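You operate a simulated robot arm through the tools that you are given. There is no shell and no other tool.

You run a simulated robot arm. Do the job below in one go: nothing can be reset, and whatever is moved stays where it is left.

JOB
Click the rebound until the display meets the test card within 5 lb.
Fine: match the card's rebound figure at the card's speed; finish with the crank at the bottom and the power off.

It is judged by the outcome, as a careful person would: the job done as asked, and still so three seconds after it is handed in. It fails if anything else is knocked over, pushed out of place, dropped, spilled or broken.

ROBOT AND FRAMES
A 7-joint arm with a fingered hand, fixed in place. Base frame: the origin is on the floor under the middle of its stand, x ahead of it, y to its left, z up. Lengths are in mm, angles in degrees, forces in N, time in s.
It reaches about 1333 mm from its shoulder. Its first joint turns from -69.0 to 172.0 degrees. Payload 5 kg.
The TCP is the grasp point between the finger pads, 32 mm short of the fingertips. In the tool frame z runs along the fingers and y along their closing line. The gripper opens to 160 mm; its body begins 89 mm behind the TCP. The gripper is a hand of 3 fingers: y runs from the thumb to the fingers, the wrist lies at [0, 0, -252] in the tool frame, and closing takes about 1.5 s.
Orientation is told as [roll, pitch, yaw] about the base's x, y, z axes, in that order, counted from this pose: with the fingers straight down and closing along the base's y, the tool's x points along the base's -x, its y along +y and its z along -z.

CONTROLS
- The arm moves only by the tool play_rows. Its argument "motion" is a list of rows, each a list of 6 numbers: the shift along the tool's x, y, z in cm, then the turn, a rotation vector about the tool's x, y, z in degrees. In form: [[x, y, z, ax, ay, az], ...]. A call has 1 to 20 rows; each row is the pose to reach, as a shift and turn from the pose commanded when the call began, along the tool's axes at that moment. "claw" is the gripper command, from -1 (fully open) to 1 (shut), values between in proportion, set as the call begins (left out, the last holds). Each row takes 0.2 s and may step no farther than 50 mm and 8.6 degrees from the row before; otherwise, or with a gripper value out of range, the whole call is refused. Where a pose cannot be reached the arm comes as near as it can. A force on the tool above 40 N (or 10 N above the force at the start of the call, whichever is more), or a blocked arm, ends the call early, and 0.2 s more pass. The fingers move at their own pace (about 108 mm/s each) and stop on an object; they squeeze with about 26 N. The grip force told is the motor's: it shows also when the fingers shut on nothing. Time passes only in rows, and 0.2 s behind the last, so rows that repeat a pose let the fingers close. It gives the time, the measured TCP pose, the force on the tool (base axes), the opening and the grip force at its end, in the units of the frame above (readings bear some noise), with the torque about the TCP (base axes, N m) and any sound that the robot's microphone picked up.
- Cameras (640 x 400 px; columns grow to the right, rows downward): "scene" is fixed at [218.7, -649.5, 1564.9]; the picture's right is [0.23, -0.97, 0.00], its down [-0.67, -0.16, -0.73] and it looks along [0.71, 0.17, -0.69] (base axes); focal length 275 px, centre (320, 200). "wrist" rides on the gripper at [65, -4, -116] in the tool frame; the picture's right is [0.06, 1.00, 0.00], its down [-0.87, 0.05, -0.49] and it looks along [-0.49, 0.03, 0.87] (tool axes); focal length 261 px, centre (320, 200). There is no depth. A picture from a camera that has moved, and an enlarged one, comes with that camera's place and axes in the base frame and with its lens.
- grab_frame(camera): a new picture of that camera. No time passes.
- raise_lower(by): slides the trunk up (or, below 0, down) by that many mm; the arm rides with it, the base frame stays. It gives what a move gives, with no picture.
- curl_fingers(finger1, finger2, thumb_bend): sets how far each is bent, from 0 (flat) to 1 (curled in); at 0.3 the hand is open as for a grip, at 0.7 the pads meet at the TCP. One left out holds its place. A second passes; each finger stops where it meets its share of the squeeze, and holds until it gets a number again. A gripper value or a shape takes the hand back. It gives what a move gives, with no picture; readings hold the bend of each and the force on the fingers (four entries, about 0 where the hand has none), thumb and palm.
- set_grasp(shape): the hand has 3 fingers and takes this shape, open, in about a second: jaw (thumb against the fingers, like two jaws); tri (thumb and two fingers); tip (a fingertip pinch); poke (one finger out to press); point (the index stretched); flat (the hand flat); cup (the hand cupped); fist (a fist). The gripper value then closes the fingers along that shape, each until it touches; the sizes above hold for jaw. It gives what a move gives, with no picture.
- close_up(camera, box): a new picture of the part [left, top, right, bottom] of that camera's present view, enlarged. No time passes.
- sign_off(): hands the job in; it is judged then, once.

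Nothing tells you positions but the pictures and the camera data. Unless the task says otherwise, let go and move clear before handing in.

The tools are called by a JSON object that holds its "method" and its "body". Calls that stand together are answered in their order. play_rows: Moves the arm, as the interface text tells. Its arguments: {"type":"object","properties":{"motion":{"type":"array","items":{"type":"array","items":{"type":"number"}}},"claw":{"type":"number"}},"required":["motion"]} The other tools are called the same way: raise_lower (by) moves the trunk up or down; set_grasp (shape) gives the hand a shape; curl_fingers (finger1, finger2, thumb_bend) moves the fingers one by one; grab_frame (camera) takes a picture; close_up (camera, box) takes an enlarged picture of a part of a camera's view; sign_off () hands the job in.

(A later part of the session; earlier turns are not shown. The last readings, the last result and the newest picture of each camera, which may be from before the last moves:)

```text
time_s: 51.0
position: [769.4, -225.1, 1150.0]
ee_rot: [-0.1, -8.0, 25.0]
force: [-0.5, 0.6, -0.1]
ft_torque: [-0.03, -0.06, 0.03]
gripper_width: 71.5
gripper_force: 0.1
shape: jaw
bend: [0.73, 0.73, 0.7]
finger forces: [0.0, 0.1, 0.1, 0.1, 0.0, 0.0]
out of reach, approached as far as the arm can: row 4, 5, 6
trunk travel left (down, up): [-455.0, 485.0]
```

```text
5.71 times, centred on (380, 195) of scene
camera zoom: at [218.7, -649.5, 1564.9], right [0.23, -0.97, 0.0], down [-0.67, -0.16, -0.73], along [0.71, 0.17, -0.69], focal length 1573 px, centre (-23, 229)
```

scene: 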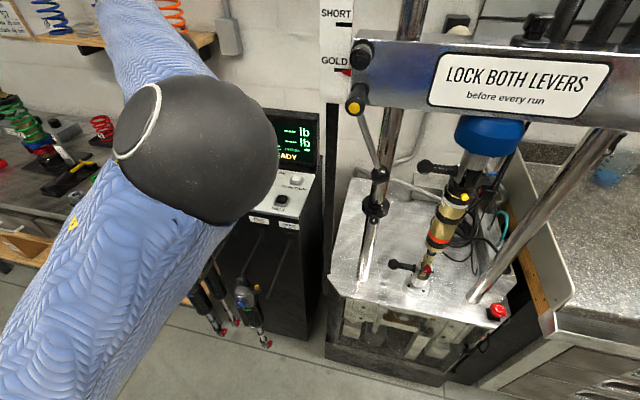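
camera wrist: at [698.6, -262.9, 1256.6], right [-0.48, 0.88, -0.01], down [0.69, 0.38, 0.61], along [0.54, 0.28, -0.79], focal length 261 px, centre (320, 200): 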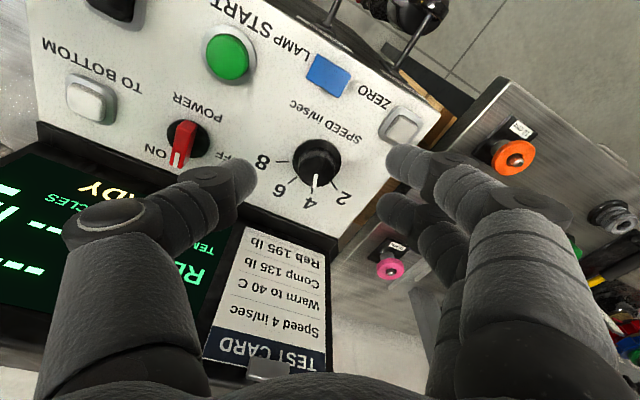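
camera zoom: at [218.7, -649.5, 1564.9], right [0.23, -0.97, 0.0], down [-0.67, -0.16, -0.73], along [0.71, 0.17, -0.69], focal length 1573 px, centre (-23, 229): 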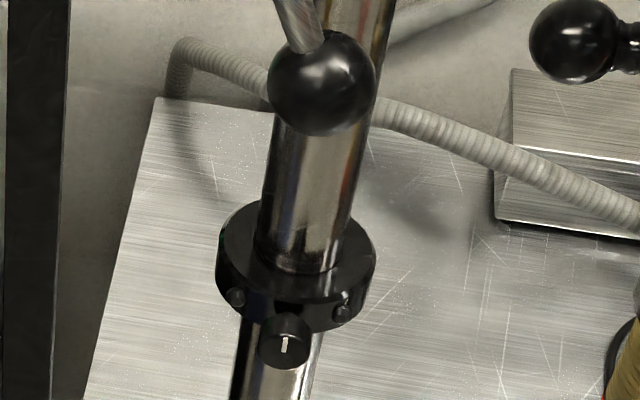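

{"method": "play_rows", "body": {"motion": [[3.4, -1.7, -0.5, 0, 2.7, 0], [6.7, -3.5, -0.9, 0, 5.3, 0], [10.05, -5.2, -1.4, 0, 8, 0]]}}

{"method": "curl_fingers", "body": {"finger1": 0.3, "finger2": 0.3, "thumb_bend": 0.1}}

{"method": "curl_fingers", "body": {"finger1": 1.0, "finger2": 1.0, "thumb_bend": 0.1}}

{"method": "curl_fingers", "body": {"thumb_bend": 0.38}}

{"method": "play_rows", "body": {"motion": [[0, 0, 0, 0, 0, -8.2], [0, 0, 0, 0, 0, -16.4], [0, 0, 0, 0, 0, -24.6], [0, 0, 0, 0, 0, -32.8], [0, 0, 0, 0, 0, -41], [0, 0, 0, 0, 0, -49.2], [0, 0, 0, 0, 0, -57.4], [0, 0, 0, 0, 0, -65]]}}

{"method": "grab_frame", "body": {"camera": "wrist"}}

{"method": "grab_frame", "body": {"camera": "scene"}}

```text
time_s: 51.9
position: [700.0, -313.8, 1150.6]
ee_rot: [0.1, 0.0, 25.0]
force: [-0.6, 0.7, 0.6]
ft_torque: [-0.02, -0.04, 0.0]
gripper_width: 71.6
gripper_force: 0.1
shape: jaw
bend: [0.73, 0.73, 0.7]
finger forces: [0.0, 0.0, 0.1, 0.0, 0.1, 0.1]
trunk travel left (down, up): [-455.0, 485.0]
```

```text
time_s: 52.9
position: [701.3, -313.8, 1150.1]
ee_rot: [0.0, 0.1, 25.0]
force: [-0.4, 0.0, 0.6]
ft_torque: [0.0, -0.01, -0.02]
gripper_width: 185.8
gripper_force: 0.0
shape: fingers
bend: [0.3, 0.3, 0.1]
finger forces: [0.0, 0.0, 0.0, 0.0, 0.1, 0.1]
trunk travel left (down, up): [-455.0, 485.0]
```

```text
time_s: 53.9
position: [700.0, -314.8, 1151.1]
ee_rot: [0.1, 0.0, 25.1]
force: [0.4, -0.6, -0.8]
ft_torque: [0.05, 0.02, -0.02]
gripper_width: 83.2
gripper_force: 0.0
shape: fingers
bend: [1.0, 1.0, 0.1]
finger forces: [0.0, 0.1, 0.2, 0.0, 0.0, 0.0]
trunk travel left (down, up): [-455.0, 485.0]
```

```text
time_s: 54.9
position: [700.6, -314.7, 1150.7]
ee_rot: [-0.1, 0.1, 25.0]
force: [0.2, -0.4, -0.3]
ft_torque: [-0.02, 0.03, 0.02]
gripper_width: 67.3
gripper_force: 0.1
shape: fingers
bend: [1.0, 1.0, 0.38]
finger forces: [0.1, 0.0, 0.1, 0.0, 0.1, 0.0]
trunk travel left (down, up): [-455.0, 485.0]
```

```text
time_s: 56.6
position: [699.5, -315.1, 1150.7]
ee_rot: [0.1, 0.0, 90.1]
force: [1.2, -0.1, 0.5]
ft_torque: [0.01, 0.01, 0.0]
gripper_width: 67.4
gripper_force: 0.1
shape: fingers
bend: [1.0, 1.0, 0.38]
finger forces: [0.0, 0.0, 0.0, 0.0, 0.0, 0.0]
trunk travel left (down, up): [-455.0, 485.0]
```

```text
taken
camera wrist: at [705.6, -380.9, 1265.9], right [-1.0, -0.06, 0.0], down [-0.06, 0.87, 0.49], along [-0.03, 0.49, -0.87], focal length 261 px, centre (320, 200)
```

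wrist: 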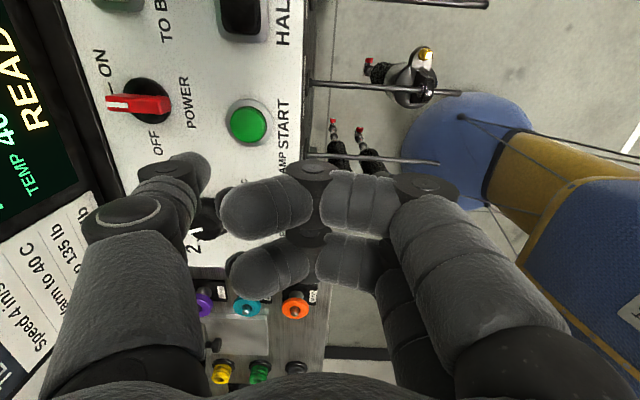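

```text
taken
```

scene: 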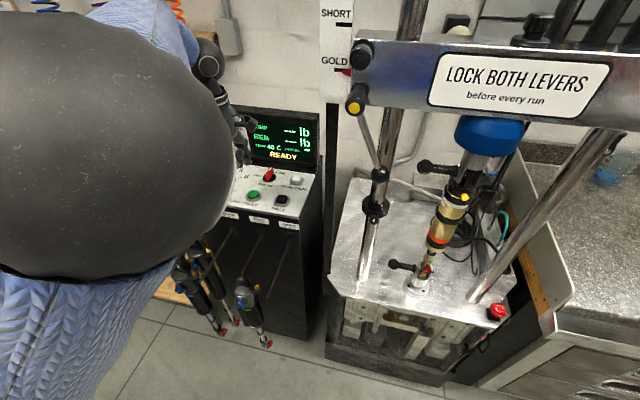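

Thumb tip is lined up over the green START button and all looks clear. I'll press it and lift straight away.

{"method": "play_rows", "body": {"motion": [[0, 0, 4, 0, 0, 0], [0, 0, 8, 0, 0, 0], [0, 0, 10.8, 0, 0, 0], [0, 0, 11.6, 0, 0, 0], [0, 0, 12.2, 0, 0, 0]]}}

{"method": "close_up", "body": {"camera": "scene", "box": [220, 90, 340, 220]}}

{"method": "close_up", "body": {"camera": "wrist", "box": [100, 50, 320, 250]}}

```text
time_s: 57.8
position: [701.3, -314.8, 1041.1]
ee_rot: [-0.7, -0.1, 89.9]
force: [-8.4, -3.3, 33.2]
ft_torque: [-0.17, -2.32, -0.29]
gripper_width: 66.9
gripper_force: 16.8
shape: fingers
bend: [1.0, 1.0, 0.39]
finger forces: [0.0, 0.0, 0.0, 0.0, 32.9, 0.0]
trunk travel left (down, up): [-455.0, 485.0]
heard: click
stopped in row 5: the force on the tool passed its limit at 48 N (the readings are from after the stop); the commanded pose is now the measured one
```

```text
3.08 times, centred on (280, 155) of scene
camera zoom: at [218.7, -649.5, 1564.9], right [0.23, -0.97, 0.0], down [-0.67, -0.16, -0.73], along [0.71, 0.17, -0.69], focal length 847 px, centre (443, 338)
```

zoom: 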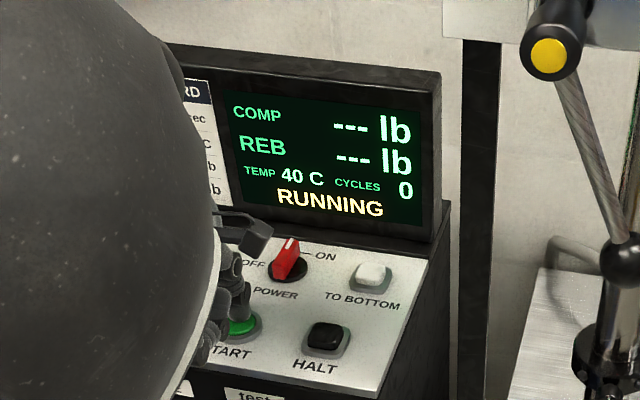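

```text
2.00 times, centred on (210, 150) of wrist
camera zoom: at [703.9, -380.0, 1156.6], right [-1.0, -0.06, -0.01], down [-0.06, 0.87, 0.49], along [-0.02, 0.49, -0.87], focal length 521 px, centre (540, 300)
```

zoom: 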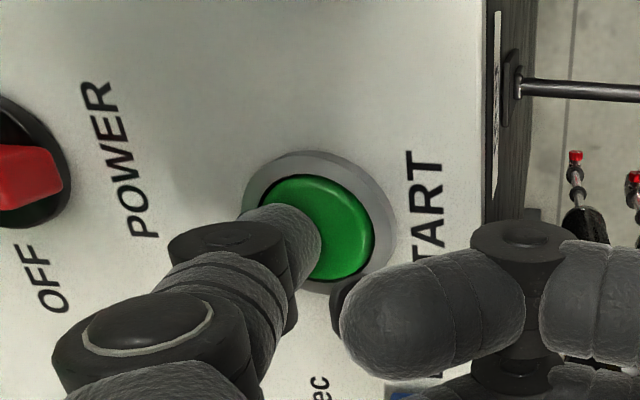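

START clicked and the display says RUNNING. I'll lift off and watch the readings.

{"method": "play_rows", "body": {"motion": [[0, 0, -2, 0, 0, 0], [0, 0, -5, 0, 0, 0], [0, 0, -8, 0, 0, 0], [0, 0, -8, 0, 0, 0], [0, 0, -8, 0, 0, 0], [0, 0, -8, 0, 0, 0], [0, 0, -8, 0, 0, 0], [0, 0, -8, 0, 0, 0], [0, 0, -8, 0, 0, 0], [0, 0, -8, 0, 0, 0]]}}

{"method": "grab_frame", "body": {"camera": "scene"}}

{"method": "close_up", "body": {"camera": "scene", "box": [220, 90, 340, 220]}}

```text
time_s: 60.0
position: [701.3, -313.7, 1115.8]
ee_rot: [-0.3, 0.0, 89.9]
force: [0.3, 0.3, -0.2]
ft_torque: [-0.04, 0.0, 0.0]
gripper_width: 67.4
gripper_force: 0.1
shape: fingers
bend: [1.0, 1.0, 0.38]
finger forces: [0.0, 0.1, 0.0, 0.0, 0.0, 0.1]
trunk travel left (down, up): [-455.0, 485.0]
```

```text
taken
```

scene: 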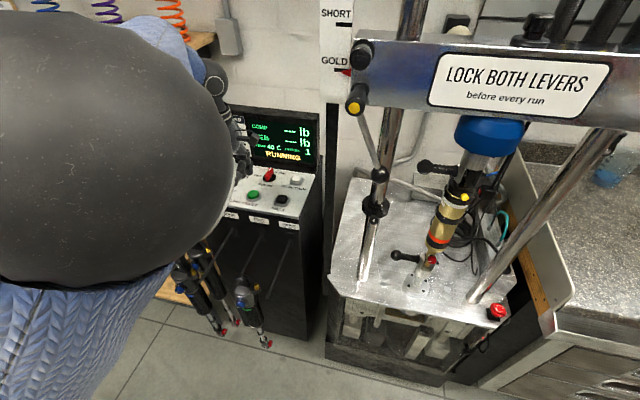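

```text
3.08 times, centred on (280, 155) of scene
camera zoom: at [218.7, -649.5, 1564.9], right [0.23, -0.97, 0.0], down [-0.67, -0.16, -0.73], along [0.71, 0.17, -0.69], focal length 847 px, centre (443, 338)
```

zoom: 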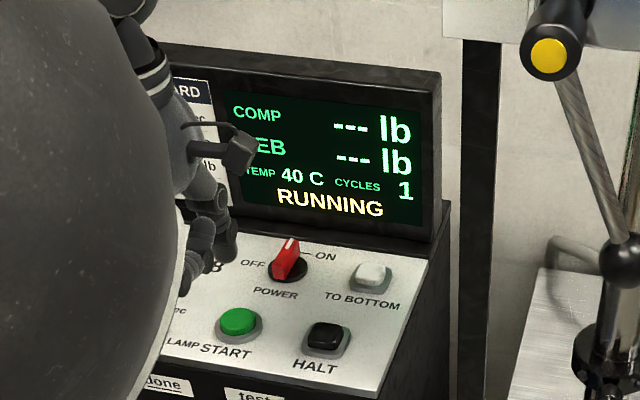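

{"method": "play_rows", "body": {"motion": [[0, 0, 0, 0, 0, 0], [0, 0, 0, 0, 0, 0], [0, 0, 0, 0, 0, 0], [0, 0, 0, 0, 0, 0], [0, 0, 0, 0, 0, 0], [0, 0, 0, 0, 0, 0], [0, 0, 0, 0, 0, 0], [0, 0, 0, 0, 0, 0], [0, 0, 0, 0, 0, 0], [0, 0, 0, 0, 0, 0], [0, 0, 0, 0, 0, 0], [0, 0, 0, 0, 0, 0], [0, 0, 0, 0, 0, 0], [0, 0, 0, 0, 0, 0], [0, 0, 0, 0, 0, 0]]}}

{"method": "close_up", "body": {"camera": "scene", "box": [220, 90, 340, 220]}}

```text
time_s: 63.2
position: [700.8, -313.8, 1116.3]
ee_rot: [-0.2, 0.0, 89.9]
force: [0.1, 0.2, -0.5]
ft_torque: [0.04, -0.01, -0.01]
gripper_width: 67.3
gripper_force: 0.1
shape: fingers
bend: [1.0, 1.0, 0.38]
finger forces: [0.1, 0.1, 0.0, 0.0, 0.1, 0.0]
trunk travel left (down, up): [-455.0, 485.0]
```

```text
3.08 times, centred on (280, 155) of scene
camera zoom: at [218.7, -649.5, 1564.9], right [0.23, -0.97, 0.0], down [-0.67, -0.16, -0.73], along [0.71, 0.17, -0.69], focal length 847 px, centre (443, 338)
```

zoom: 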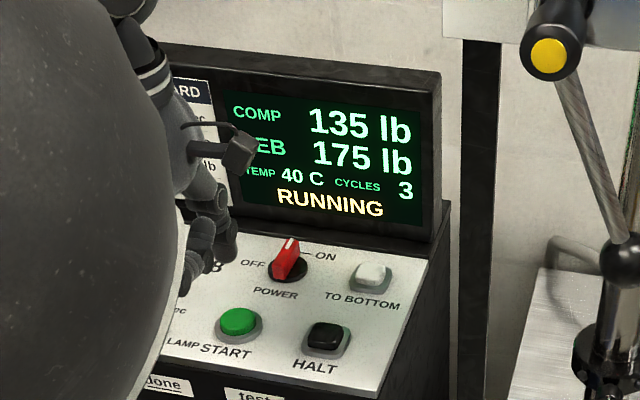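

The display reads COMP 135 (on target) and REB 175, and the card wants 195. I'll press HALT.

{"method": "play_rows", "body": {"motion": [[3.0, 0.1, 0, 0, 0, 0], [6.0, 0.2, 0, 0, 0, 0], [8.9, 0.2, 1.5, 0, 0, 0], [8.9, 0.2, 5, 0, 0, 0], [8.9, 0.2, 7, 0, 0, 0], [8.9, 0.2, 7.5, 0, 0, 0], [8.9, 0.2, 7.9, 0, 0, 0], [8.9, 0.2, 8.2, 0, 0, 0]]}}

{"method": "close_up", "body": {"camera": "scene", "box": [220, 90, 340, 220]}}

{"method": "close_up", "body": {"camera": "wrist", "box": [100, 50, 320, 250]}}

```text
time_s: 65.0
position: [699.3, -402.6, 1040.8]
ee_rot: [-0.9, 0.0, 89.8]
force: [-6.3, -1.2, 28.4]
ft_torque: [-0.05, -1.99, -0.13]
gripper_width: 67.3
gripper_force: 14.9
shape: fingers
bend: [1.0, 1.0, 0.38]
finger forces: [0.1, 0.1, 0.1, 0.1, 28.7, 0.0]
trunk travel left (down, up): [-455.0, 485.0]
heard: click
stopped in row 8: the force on the tool passed its limit at 42 N (the readings are from after the stop); the commanded pose is now the measured one
```

```text
3.08 times, centred on (280, 155) of scene
camera zoom: at [218.7, -649.5, 1564.9], right [0.23, -0.97, 0.0], down [-0.67, -0.16, -0.73], along [0.71, 0.17, -0.69], focal length 847 px, centre (443, 338)
```

zoom: 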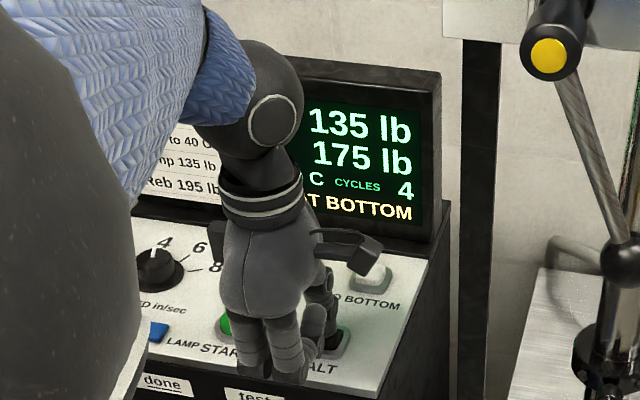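

```text
2.00 times, centred on (210, 150) of wrist
camera zoom: at [702.4, -468.6, 1156.7], right [-1.0, -0.06, -0.02], down [-0.06, 0.87, 0.49], along [-0.02, 0.49, -0.87], focal length 521 px, centre (540, 300)
```

zoom: 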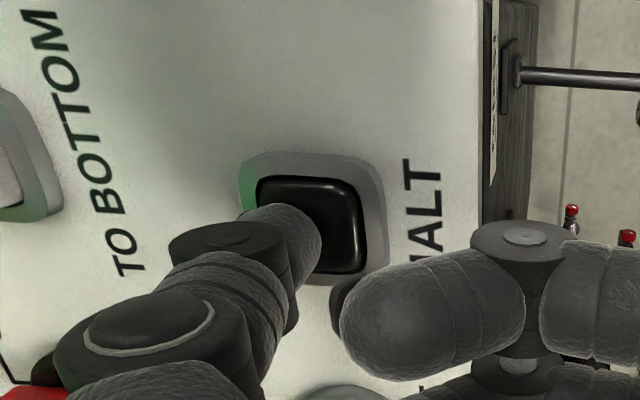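

{"method": "play_rows", "body": {"motion": [[0, 0, -2, 0, 0, 0], [0, 0, -5, 0, 0, 0], [0, 0, -9, 0, 0, 0], [0, 0, -12, 0, 0, 0], [0, 0, -15, 0, 0, 0]]}}

{"method": "grab_frame", "body": {"camera": "scene"}}

{"method": "close_up", "body": {"camera": "scene", "box": [220, 90, 340, 220]}}

{"method": "grab_frame", "body": {"camera": "wrist"}}

```text
time_s: 66.2
position: [698.3, -403.2, 1187.2]
ee_rot: [-0.6, 0.0, 89.9]
force: [-0.5, -0.2, -0.4]
ft_torque: [-0.01, 0.0, 0.01]
gripper_width: 67.2
gripper_force: 0.2
shape: fingers
bend: [1.0, 1.0, 0.38]
finger forces: [0.0, 0.0, 0.0, 0.0, 0.1, 0.0]
trunk travel left (down, up): [-455.0, 485.0]
```

```text
taken
```

scene: 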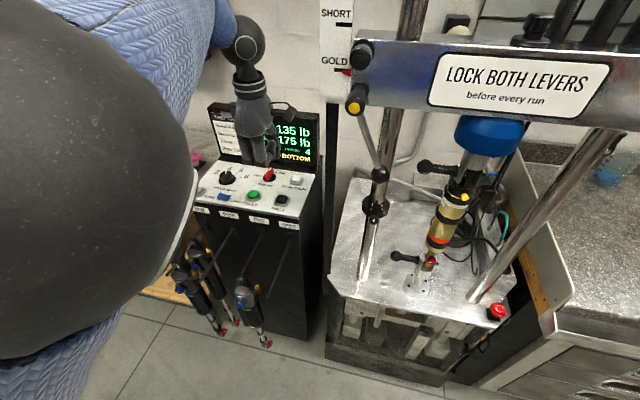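

```text
3.08 times, centred on (280, 155) of scene
camera zoom: at [218.7, -649.5, 1564.9], right [0.23, -0.97, 0.0], down [-0.67, -0.16, -0.73], along [0.71, 0.17, -0.69], focal length 847 px, centre (443, 338)
```

zoom: 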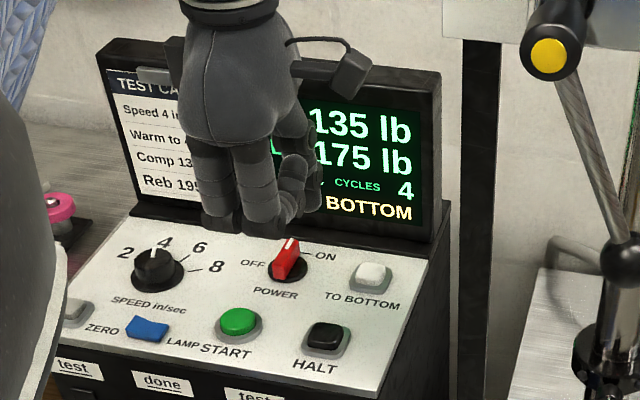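

```text
taken
camera wrist: at [702.1, -468.9, 1303.3], right [-1.0, -0.06, -0.01], down [-0.06, 0.87, 0.49], along [-0.02, 0.49, -0.87], focal length 261 px, centre (320, 200)
```

wrist: 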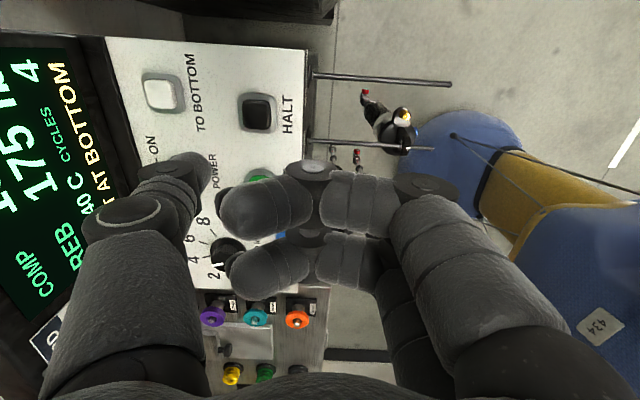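

{"method": "close_up", "body": {"camera": "wrist", "box": [0, 40, 140, 320]}}

{"method": "play_rows", "body": {"motion": [[0.5, -3.0, 2, 0, 0, 0], [1.0, -6.0, 4.5, 0, 0, 0], [1.5, -9.0, 7.0, 0, 0, 0], [1.6, -10.5, 8.7, 0, 0, 0]]}}

{"method": "grab_frame", "body": {"camera": "wrist"}}

{"method": "grab_frame", "body": {"camera": "scene"}}

```text
1.43 times, centred on (70, 180) of wrist
camera zoom: at [702.1, -468.9, 1303.3], right [-1.0, -0.06, -0.01], down [-0.06, 0.87, 0.49], along [-0.02, 0.49, -0.87], focal length 372 px, centre (677, 229)
```

zoom: 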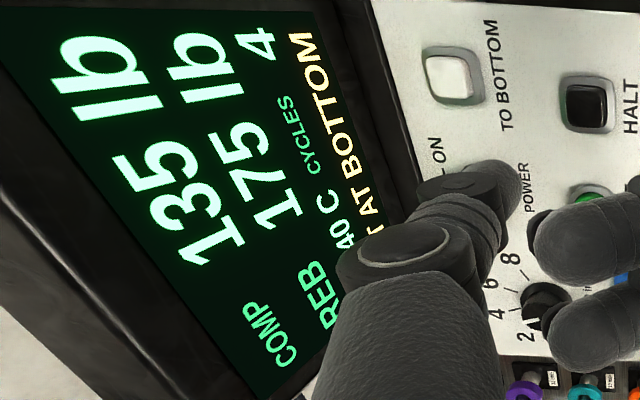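

```text
time_s: 67.2
position: [804.3, -419.1, 1099.6]
ee_rot: [-0.6, 0.0, 90.0]
force: [-0.6, -0.2, -0.1]
ft_torque: [0.02, -0.03, 0.02]
gripper_width: 67.3
gripper_force: 0.0
shape: fingers
bend: [1.0, 1.0, 0.38]
finger forces: [0.1, 0.0, 0.0, 0.0, 0.1, 0.1]
trunk travel left (down, up): [-455.0, 485.0]
```

```text
taken
camera wrist: at [807.6, -485.7, 1216.2], right [-1.0, -0.06, -0.01], down [-0.06, 0.87, 0.49], along [-0.02, 0.49, -0.87], focal length 261 px, centre (320, 200)
```

wrist: 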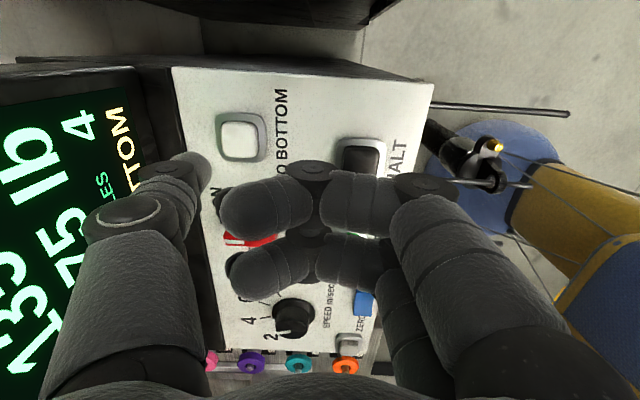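

```text
taken
```

scene: 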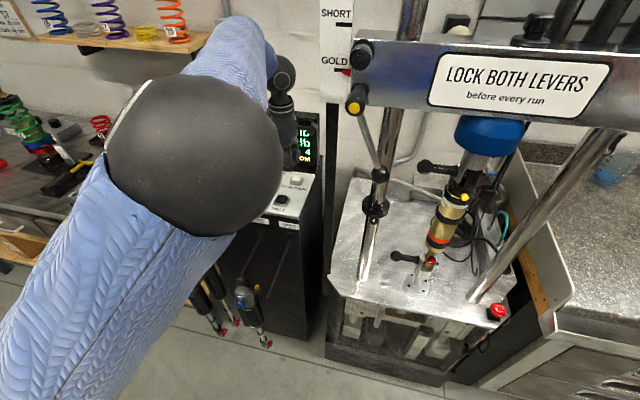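

The screen says NOT AT BOTTOM. The thumb is over the TO BOTTOM button, so I press it.

{"method": "play_rows", "body": {"motion": [[0.1, 0.3, 2.5, 0, 0, 0], [0.1, 0.3, 5.0, 0, 0, 0], [0.1, 0.3, 5.6, 0, 0, 0], [0.1, 0.3, 6.0, 0, 0, 0], [0.1, 0.3, 6.4, 0, 0, 0]]}}

{"method": "grab_frame", "body": {"camera": "wrist"}}

{"method": "grab_frame", "body": {"camera": "scene"}}

```text
time_s: 68.4
position: [800.3, -420.2, 1040.0]
ee_rot: [-0.8, 0.0, 90.0]
force: [-5.1, -0.9, 26.6]
ft_torque: [-0.07, -1.9, -0.11]
gripper_width: 68.1
gripper_force: 13.2
shape: fingers
bend: [1.0, 1.0, 0.38]
finger forces: [0.1, 0.1, 0.0, 0.0, 26.0, 0.0]
trunk travel left (down, up): [-455.0, 485.0]
heard: click
```

```text
taken
camera wrist: at [803.3, -485.8, 1156.4], right [-1.0, -0.06, -0.01], down [-0.06, 0.87, 0.49], along [-0.02, 0.49, -0.87], focal length 261 px, centre (320, 200)
```

wrist: 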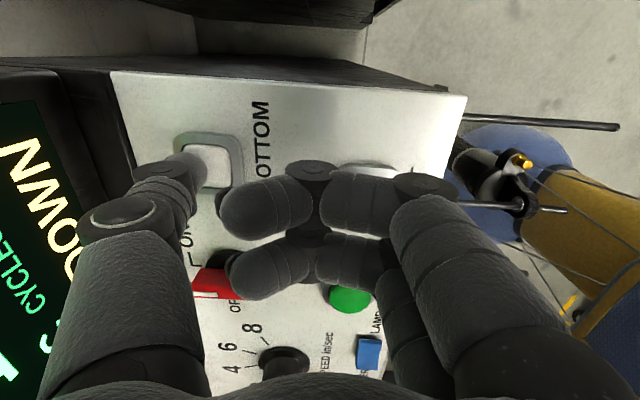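

```text
taken
```

scene: 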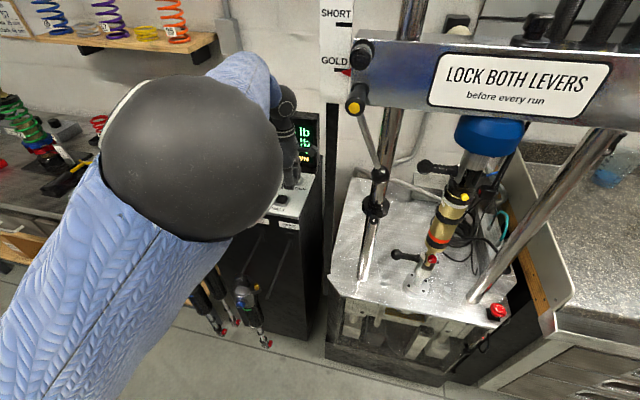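

The display shows it moving DOWN. I'll lift off, back away from the panel and wait for it to reach the bottom.

{"method": "play_rows", "body": {"motion": [[0, 0, -2, 0, 0, 0], [0, 0, -5, 0, 0, 0], [0, 0.5, -9, 0, 0, 0], [0, 4.5, -11, 0, 0, 0], [0, 8.5, -12, 0, 0, 0], [0, 12.5, -13, 0, 0, 0], [0, 12.5, -13, 0, 0, 0], [0, 12.5, -13, 0, 0, 0]]}}

{"method": "grab_frame", "body": {"camera": "scene"}}

{"method": "close_up", "body": {"camera": "scene", "box": [220, 90, 340, 220]}}

{"method": "grab_frame", "body": {"camera": "wrist"}}

```text
time_s: 70.2
position: [674.3, -420.7, 1166.5]
ee_rot: [-0.6, 0.0, 89.9]
force: [-0.4, -0.4, 0.4]
ft_torque: [-0.02, -0.02, -0.01]
gripper_width: 67.3
gripper_force: 0.0
shape: fingers
bend: [1.0, 1.0, 0.38]
finger forces: [0.0, 0.0, 0.0, 0.0, 0.0, 0.0]
trunk travel left (down, up): [-455.0, 485.0]
```

```text
taken
```

scene: 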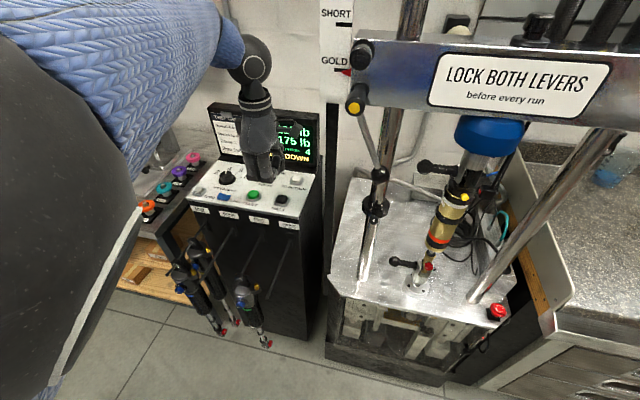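

```text
3.08 times, centred on (280, 155) of scene
camera zoom: at [218.7, -649.5, 1564.9], right [0.23, -0.97, 0.0], down [-0.67, -0.16, -0.73], along [0.71, 0.17, -0.69], focal length 847 px, centre (443, 338)
```

zoom: 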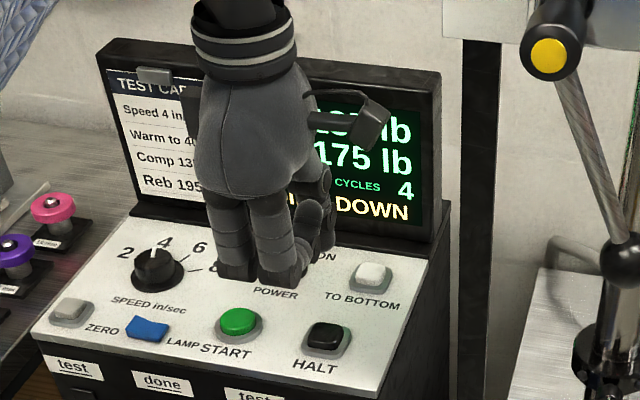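

```text
taken
camera wrist: at [678.3, -486.7, 1281.9], right [-1.0, -0.06, -0.01], down [-0.06, 0.87, 0.49], along [-0.02, 0.49, -0.87], focal length 261 px, centre (320, 200)
```

wrist: 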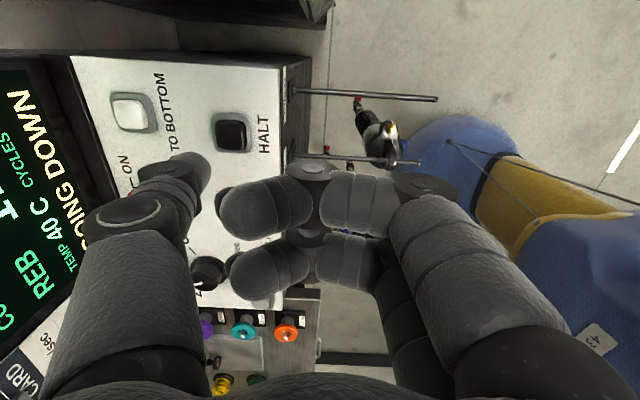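

GOING DOWN is shown. While the crank settles I retreat toward the robot and reopen the hand for the rebound knob.

{"method": "play_rows", "body": {"motion": [[0.6, 4.5, 0, 0, 0, 0], [1.2, 9, 0, 0, 0, 0], [1.8, 13.5, 0, 0, 0, 0], [2.4, 18, 0, 0, 0, 0], [3.0, 22.4, 0, 0, 0, 0]]}}

{"method": "set_grasp", "body": {"shape": "jaw"}}

{"method": "grab_frame", "body": {"camera": "scene"}}

{"method": "close_up", "body": {"camera": "scene", "box": [200, 90, 340, 220]}}

```text
time_s: 71.4
position: [451.2, -449.8, 1164.2]
ee_rot: [-0.6, 0.0, 89.9]
force: [0.2, 0.3, -0.6]
ft_torque: [0.02, -0.06, 0.0]
gripper_width: 67.7
gripper_force: 0.0
shape: fingers
bend: [1.0, 1.0, 0.38]
finger forces: [0.0, 0.1, 0.0, 0.0, 0.0, 0.0]
trunk travel left (down, up): [-455.0, 485.0]
```

```text
time_s: 72.3
position: [453.6, -449.0, 1163.1]
ee_rot: [-0.6, 0.0, 90.0]
force: [0.3, 0.1, 0.1]
ft_torque: [-0.01, -0.01, 0.03]
gripper_width: 160.1
gripper_force: 0.0
shape: jaw
bend: [0.3, 0.3, 0.3]
finger forces: [0.0, 0.0, 0.0, 0.0, 0.0, 0.0]
trunk travel left (down, up): [-455.0, 485.0]
```

```text
taken
```

scene: 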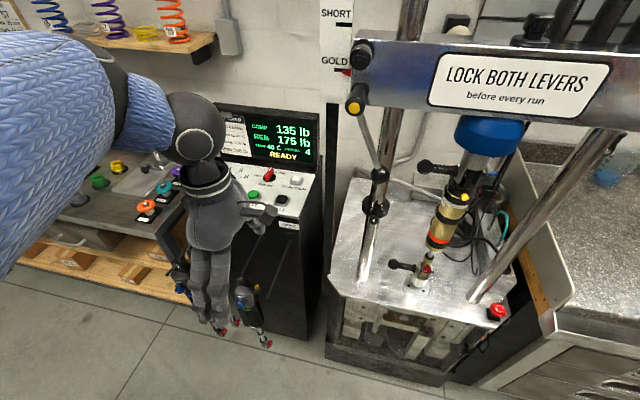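

```text
3.08 times, centred on (270, 155) of scene
camera zoom: at [218.7, -649.5, 1564.9], right [0.23, -0.97, 0.0], down [-0.67, -0.16, -0.73], along [0.71, 0.17, -0.69], focal length 847 px, centre (474, 338)
```

zoom: 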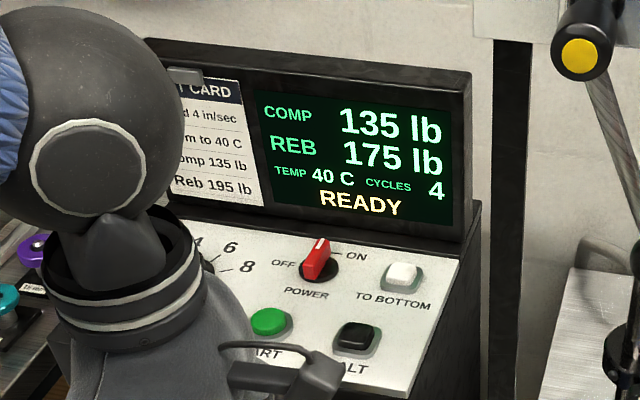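

It's at the bottom and READY again. Now I turn the hand (yaw 180) so the camera will ride above when the fingers point forward at the red knob.

{"method": "play_rows", "body": {"motion": [[0, 0, 0, 0, 0, -8.2], [0, 0, 0, 0, 0, -16.4], [0, 0, 0, 0, 0, -24.6], [0, 0, 0, 0, 0, -32.8], [0, 0, 0, 0, 0, -41], [0, 0, 0, 0, 0, -49.2], [0, 0, 0, 0, 0, -57.4], [0, 0, 0, 0, 0, -65.6], [0, 0, 0, 0, 0, -73.8], [0, 0, 0, 0, 0, -82], [0, 0, 0, 0, 0, -90]]}}

{"method": "grab_frame", "body": {"camera": "scene"}}

```text
time_s: 74.7
position: [452.3, -449.8, 1162.9]
ee_rot: [0.0, 0.7, 180.0]
force: [0.5, -0.3, -0.2]
ft_torque: [-0.02, -0.01, 0.0]
gripper_width: 159.8
gripper_force: 0.1
shape: jaw
bend: [0.3, 0.3, 0.3]
finger forces: [0.0, 0.0, 0.1, 0.0, 0.0, 0.1]
trunk travel left (down, up): [-455.0, 485.0]
```

```text
taken
```

scene: 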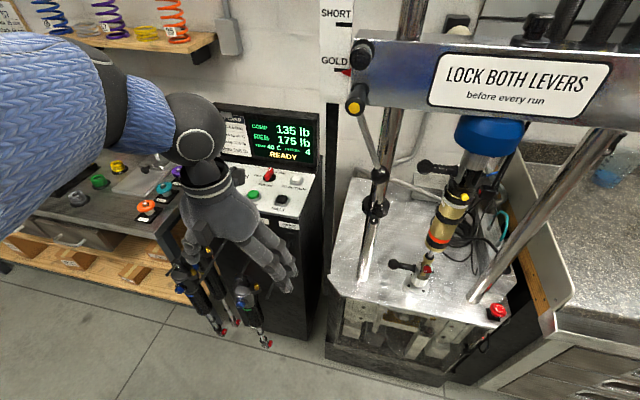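

{"method": "play_rows", "body": {"motion": [[0.3, 2.5, 1.1, 0, 4.5, 0], [0.6, 5, 2.3, 0, 9, 0], [0.8, 7.5, 3.4, 0, 13.5, 0], [1.1, 10, 4.5, 0, 18, 0], [1.4, 12.5, 5.6, 0, 22.5, 0], [1.7, 15, 6.8, 0, 27, 0], [2.0, 17.5, 7.9, 0, 31.5, 0], [2.2, 20, 9.0, 0, 36, 0], [2.5, 22.5, 10.2, 0, 40.5, 0], [2.8, 25, 11.3, 0, 45, 0]], "claw": 0}}

{"method": "grab_frame", "body": {"camera": "wrist"}}

{"method": "grab_frame", "body": {"camera": "scene"}}

```text
time_s: 76.9
position: [481.6, -700.5, 1049.2]
ee_rot: [-0.1, 45.6, 180.0]
force: [-0.7, 1.3, -0.6]
ft_torque: [0.02, -0.04, 0.01]
gripper_width: 80.4
gripper_force: 0.1
shape: jaw
bend: [0.72, 0.72, 0.7]
finger forces: [0.1, 0.0, 0.0, 0.0, 0.0, 0.1]
trunk travel left (down, up): [-455.0, 485.0]
```

```text
taken
camera wrist: at [445.4, -696.9, 1177.6], right [0.04, -1.0, 0.04], down [-0.96, -0.05, -0.28], along [0.28, -0.03, -0.96], focal length 261 px, centre (320, 200)
```

wrist: 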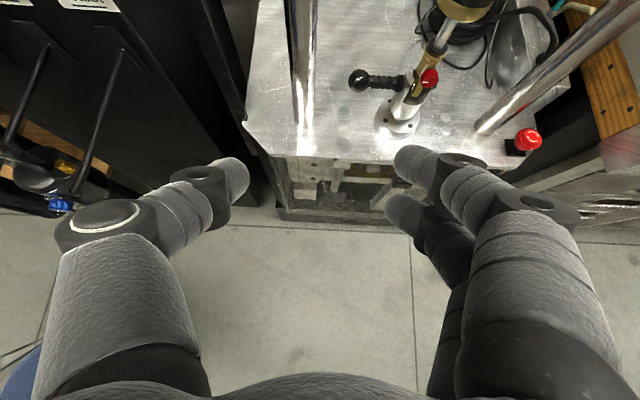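

```text
taken
```

scene: 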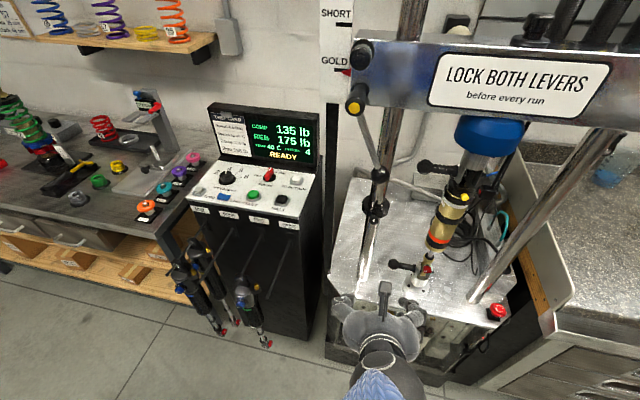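

{"method": "play_rows", "body": {"motion": [[-0.4, 2.4, 2.2, 0, 6.6, 0], [-0.8, 4.8, 4.4, 0, 13.1, 0], [-1.1, 7.3, 6.6, 0, 19.7, 0], [-1.5, 9.7, 8.8, 0, 26.3, 0], [-1.9, 12.1, 11.0, 0, 32.8, 0], [-2.3, 14.55, 13.2, 0, 39.4, 0]]}}

{"method": "grab_frame", "body": {"camera": "wrist"}}

{"method": "grab_frame", "body": {"camera": "scene"}}

```text
time_s: 78.3
position: [556.1, -847.0, 938.3]
ee_rot: [-0.9, 85.0, 178.8]
force: [-0.1, 0.1, 0.0]
ft_torque: [0.01, 0.0, 0.0]
gripper_width: 80.7
gripper_force: 0.1
shape: jaw
bend: [0.72, 0.72, 0.7]
finger forces: [0.1, 0.0, 0.1, 0.1, 0.1, 0.0]
trunk travel left (down, up): [-455.0, 485.0]
```

```text
taken
camera wrist: at [447.7, -843.5, 1014.6], right [0.0, -1.0, 0.06], down [-0.57, -0.05, -0.82], along [0.82, -0.03, -0.57], focal length 261 px, centre (320, 200)
```

wrist: 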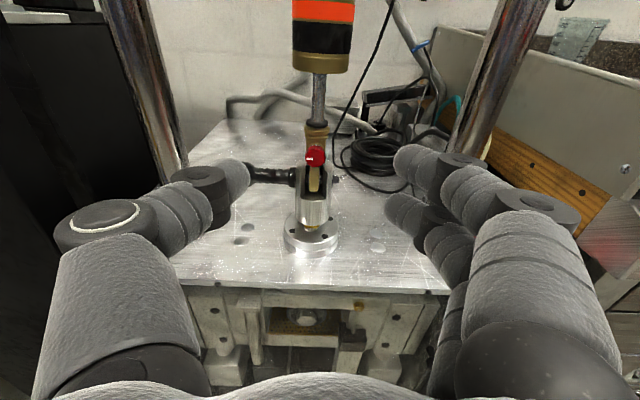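

```text
taken
```

scene: 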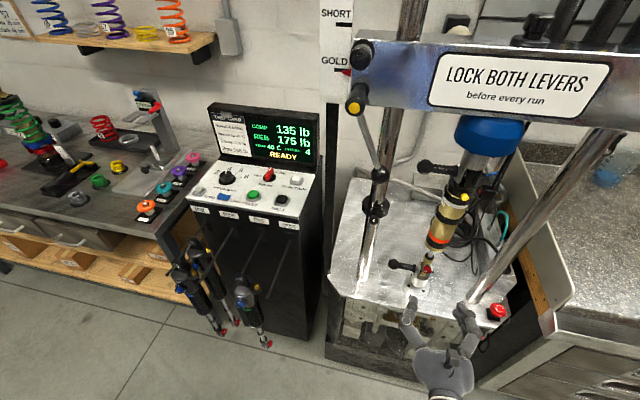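

Excellent view: the red knob is straight ahead, between the open fingers. I'll zoom in to see its clicks and markings.

{"method": "close_up", "body": {"camera": "wrist", "box": [275, 115, 355, 195]}}

{"method": "close_up", "body": {"camera": "wrist", "box": [295, 140, 335, 170]}}

{"method": "close_up", "body": {"camera": "wrist", "box": [230, 100, 430, 290]}}

{"method": "close_up", "body": {"camera": "scene", "box": [410, 250, 445, 280]}}

```text
5.00 times, centred on (315, 155) of wrist
camera zoom: at [447.7, -843.5, 1014.6], right [0.0, -1.0, 0.06], down [-0.57, -0.05, -0.82], along [0.82, -0.03, -0.57], focal length 1303 px, centre (345, 425)
```

zoom: 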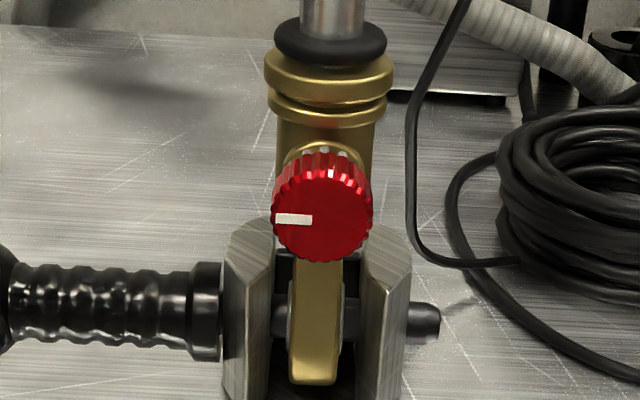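

```text
13.33 times, centred on (315, 155) of wrist
camera zoom: at [447.7, -843.5, 1014.6], right [0.0, -1.0, 0.06], down [-0.57, -0.05, -0.82], along [0.82, -0.03, -0.57], focal length 3475 px, centre (387, 800)
```

zoom: 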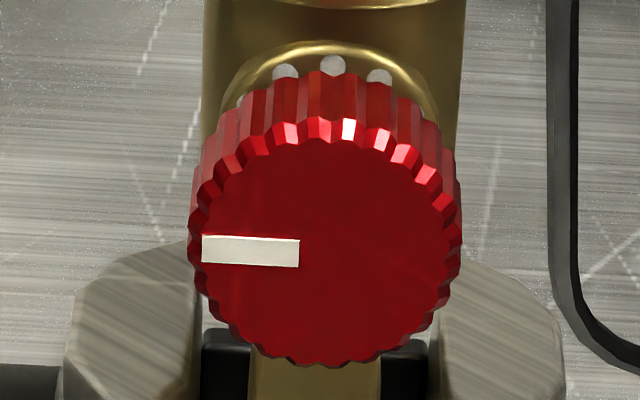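

```text
2.11 times, centred on (330, 195) of wrist
camera zoom: at [447.7, -843.5, 1014.6], right [0.0, -1.0, 0.06], down [-0.57, -0.05, -0.82], along [0.82, -0.03, -0.57], focal length 549 px, centre (299, 210)
```

zoom: 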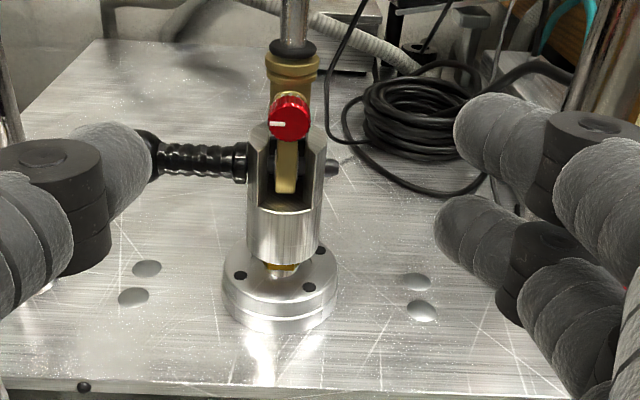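

```text
13.33 times, centred on (428, 265) of scene
camera zoom: at [218.7, -649.5, 1564.9], right [0.23, -0.97, 0.0], down [-0.67, -0.16, -0.73], along [0.71, 0.17, -0.69], focal length 3670 px, centre (-1113, -667)
```

zoom: 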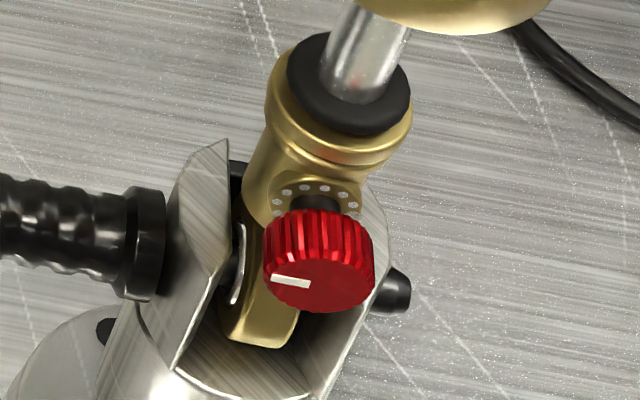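

The red knob's face centre is at about (694, -843, 896), roughly 21 mm across, with dots every 30°. I'll level the hand and move to a pre-grasp just short of it.

{"method": "play_rows", "body": {"motion": [[-1.1, -0.1, 3, 0, 1.8, 0], [-2.3, -0.2, 6, 0, 3.6, 0], [-3.4, -0.35, 8.8, 0, 5.4, 0]], "claw": 0.3}}

{"method": "grab_frame", "body": {"camera": "wrist"}}

{"method": "close_up", "body": {"camera": "wrist", "box": [200, 80, 440, 260]}}

{"method": "close_up", "body": {"camera": "scene", "box": [390, 230, 490, 330]}}

```text
time_s: 79.1
position: [641.8, -843.6, 898.0]
ee_rot: [-171.9, 89.6, 7.9]
force: [-0.3, -0.5, -1.0]
ft_torque: [-0.03, 0.0, 0.05]
gripper_width: 56.5
gripper_force: 0.0
shape: jaw
bend: [0.73, 0.73, 0.7]
finger forces: [0.0, 0.0, 0.0, 0.1, 0.0, 0.0]
trunk travel left (down, up): [-455.0, 485.0]
```

```text
taken
camera wrist: at [526.0, -840.1, 963.7], right [0.0, -1.0, 0.06], down [-0.49, -0.05, -0.87], along [0.87, -0.03, -0.49], focal length 261 px, centre (320, 200)
```

wrist: 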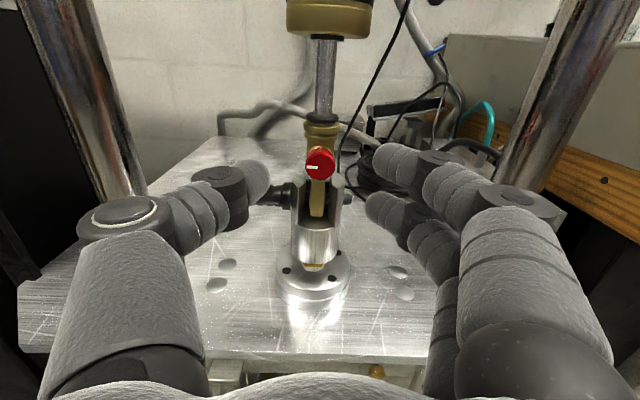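

```text
2.22 times, centred on (320, 170) of wrist
camera zoom: at [526.0, -840.1, 963.7], right [0.0, -1.0, 0.06], down [-0.49, -0.05, -0.87], along [0.87, -0.03, -0.49], focal length 579 px, centre (320, 267)
```

zoom: 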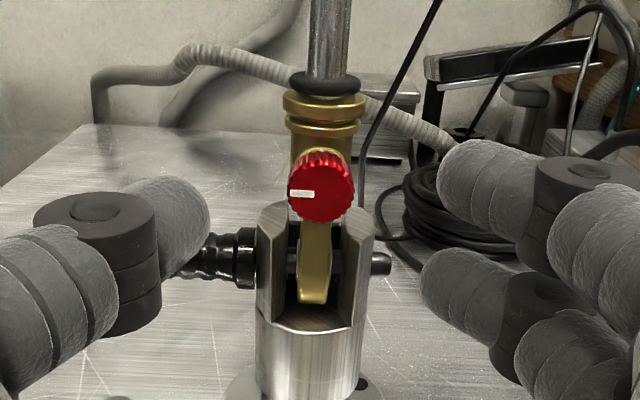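

```text
4.00 times, centred on (440, 280) of scene
camera zoom: at [218.7, -649.5, 1564.9], right [0.23, -0.97, 0.0], down [-0.67, -0.16, -0.73], along [0.71, 0.17, -0.69], focal length 1101 px, centre (-160, -120)
```

zoom: 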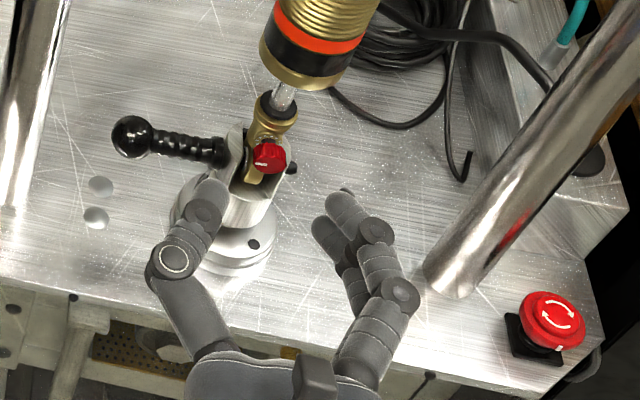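

{"method": "play_rows", "body": {"motion": [[-0.2, 0.1, 1.0, 0, 0, 0], [-0.2, 0.1, 2.0, 0, 0, 0], [-0.2, 0.1, 2.6, 0, 0, 0]]}}

{"method": "close_up", "body": {"camera": "wrist", "box": [200, 80, 440, 260]}}

{"method": "close_up", "body": {"camera": "scene", "box": [400, 230, 470, 300]}}

```text
time_s: 79.9
position: [667.0, -843.9, 899.2]
ee_rot: [-176.5, 89.6, 3.4]
force: [0.5, -0.3, 0.1]
ft_torque: [0.0, -0.02, 0.01]
gripper_width: 56.2
gripper_force: 0.1
shape: jaw
bend: [0.73, 0.73, 0.7]
finger forces: [0.1, 0.1, 0.0, 0.0, 0.0, 0.1]
trunk travel left (down, up): [-455.0, 485.0]
```

```text
2.22 times, centred on (320, 170) of wrist
camera zoom: at [552.6, -840.0, 962.8], right [0.0, -1.0, 0.06], down [-0.49, -0.05, -0.87], along [0.87, -0.03, -0.49], focal length 579 px, centre (320, 267)
```

zoom: 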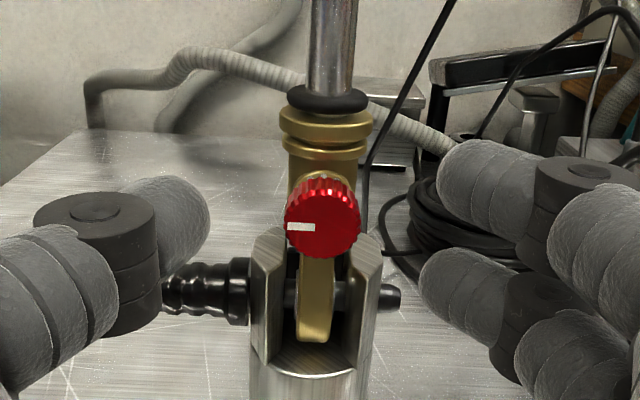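

```text
5.71 times, centred on (435, 265) of scene
camera zoom: at [218.7, -649.5, 1564.9], right [0.23, -0.97, 0.0], down [-0.67, -0.16, -0.73], along [0.71, 0.17, -0.69], focal length 1573 px, centre (-337, -171)
```

zoom: 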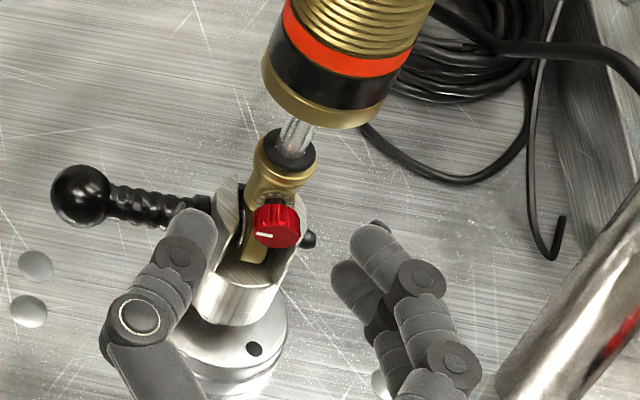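

Knob is centred between thumb and fingers. Closing on it.

{"method": "play_rows", "body": {"motion": [[0, 0, 0, 0, 0, 0], [0, 0, 0, 0, 0, 0], [0, 0, 0, 0, 0, 0], [0, 0, 0, 0, 0, 0], [0, 0, 0, 0, 0, 0]], "claw": 1}}

{"method": "close_up", "body": {"camera": "wrist", "box": [200, 80, 440, 260]}}

{"method": "close_up", "body": {"camera": "scene", "box": [400, 230, 470, 300]}}

```text
time_s: 81.1
position: [668.1, -843.6, 898.0]
ee_rot: [-174.8, 89.7, 5.1]
force: [-4.3, 0.6, 0.8]
ft_torque: [0.0, 0.11, 0.02]
gripper_width: 0.0
gripper_force: 26.2
shape: jaw
bend: [0.66, 0.7, 0.7]
finger forces: [0.1, 12.5, 0.0, 0.0, 20.4, 0.0]
trunk travel left (down, up): [-455.0, 485.0]
```

```text
2.22 times, centred on (320, 170) of wrist
camera zoom: at [552.5, -839.8, 962.8], right [0.0, -1.0, 0.06], down [-0.49, -0.05, -0.87], along [0.87, -0.03, -0.49], focal length 579 px, centre (320, 267)
```

zoom: 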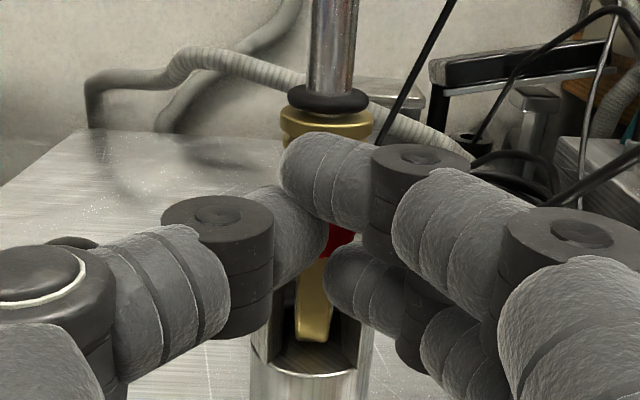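

```text
5.71 times, centred on (435, 265) of scene
camera zoom: at [218.7, -649.5, 1564.9], right [0.23, -0.97, 0.0], down [-0.67, -0.16, -0.73], along [0.71, 0.17, -0.69], focal length 1573 px, centre (-337, -171)
```

zoom: 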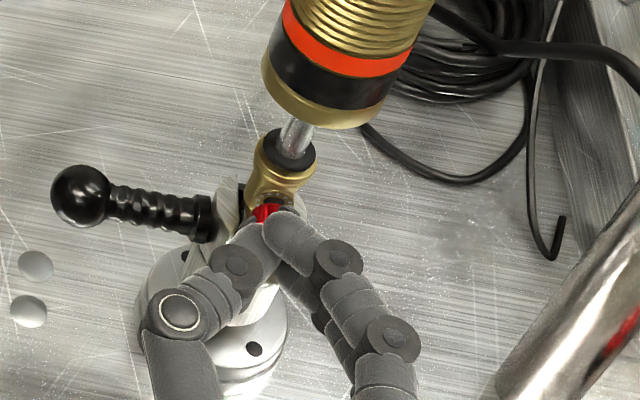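

Only the lower finger and thumb caught the knob, because the tips were slightly short and low. I'll open, raise 6 mm, go 11 mm deeper and re-grip.

{"method": "play_rows", "body": {"motion": [[0, 0, 0, 0, 0, 0], [0, 0, -0.5, 0, 0, 0], [0.6, 0, -0.5, 0, 0, 0], [0.6, 0, 0, 0, 0, 0]], "claw": 0.4}}

{"method": "play_rows", "body": {"motion": [[0, 0, 0.5, 0, 0, 0], [0, 0, 1.1, 0, 0, 0]]}}

{"method": "close_up", "body": {"camera": "wrist", "box": [200, 80, 440, 260]}}

{"method": "close_up", "body": {"camera": "scene", "box": [400, 230, 470, 300]}}

```text
time_s: 82.1
position: [667.6, -844.9, 903.8]
ee_rot: [-176.5, 89.6, 3.4]
force: [-0.5, 0.9, 0.3]
ft_torque: [-0.05, -0.02, 0.01]
gripper_width: 47.6
gripper_force: 0.1
shape: jaw
bend: [0.73, 0.73, 0.7]
finger forces: [0.0, 0.0, 0.0, 0.0, 0.0, 0.0]
trunk travel left (down, up): [-455.0, 485.0]
```

```text
time_s: 82.7
position: [680.3, -843.7, 904.6]
ee_rot: [-177.1, 89.7, 2.9]
force: [0.1, 0.0, -0.3]
ft_torque: [0.0, 0.0, -0.01]
gripper_width: 47.8
gripper_force: 0.1
shape: jaw
bend: [0.73, 0.73, 0.7]
finger forces: [0.0, 0.0, 0.1, 0.1, 0.0, 0.0]
trunk travel left (down, up): [-455.0, 485.0]
```

```text
2.22 times, centred on (320, 170) of wrist
camera zoom: at [564.5, -839.8, 968.7], right [0.0, -1.0, 0.06], down [-0.49, -0.05, -0.87], along [0.87, -0.03, -0.49], focal length 579 px, centre (320, 267)
```

zoom: 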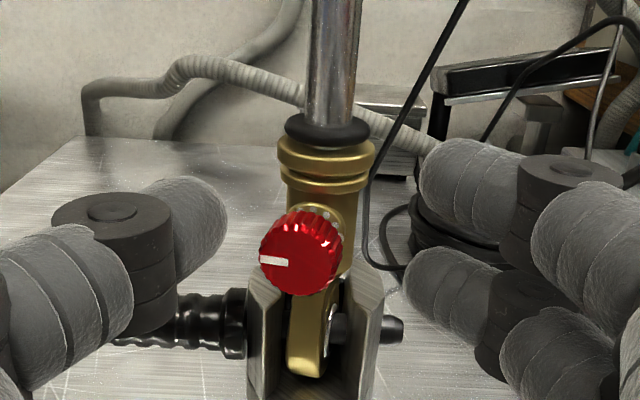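

```text
5.71 times, centred on (435, 265) of scene
camera zoom: at [218.7, -649.5, 1564.9], right [0.23, -0.97, 0.0], down [-0.67, -0.16, -0.73], along [0.71, 0.17, -0.69], focal length 1573 px, centre (-337, -171)
```

zoom: 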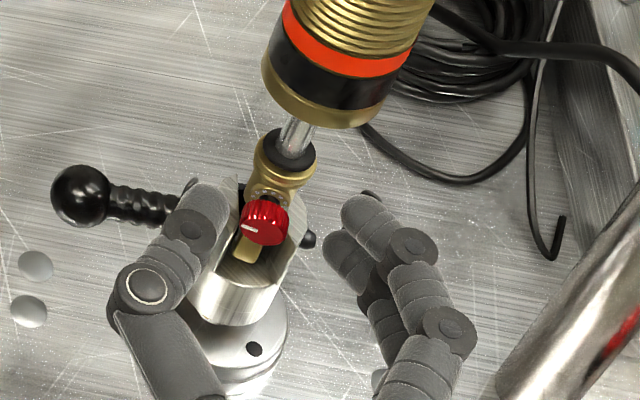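

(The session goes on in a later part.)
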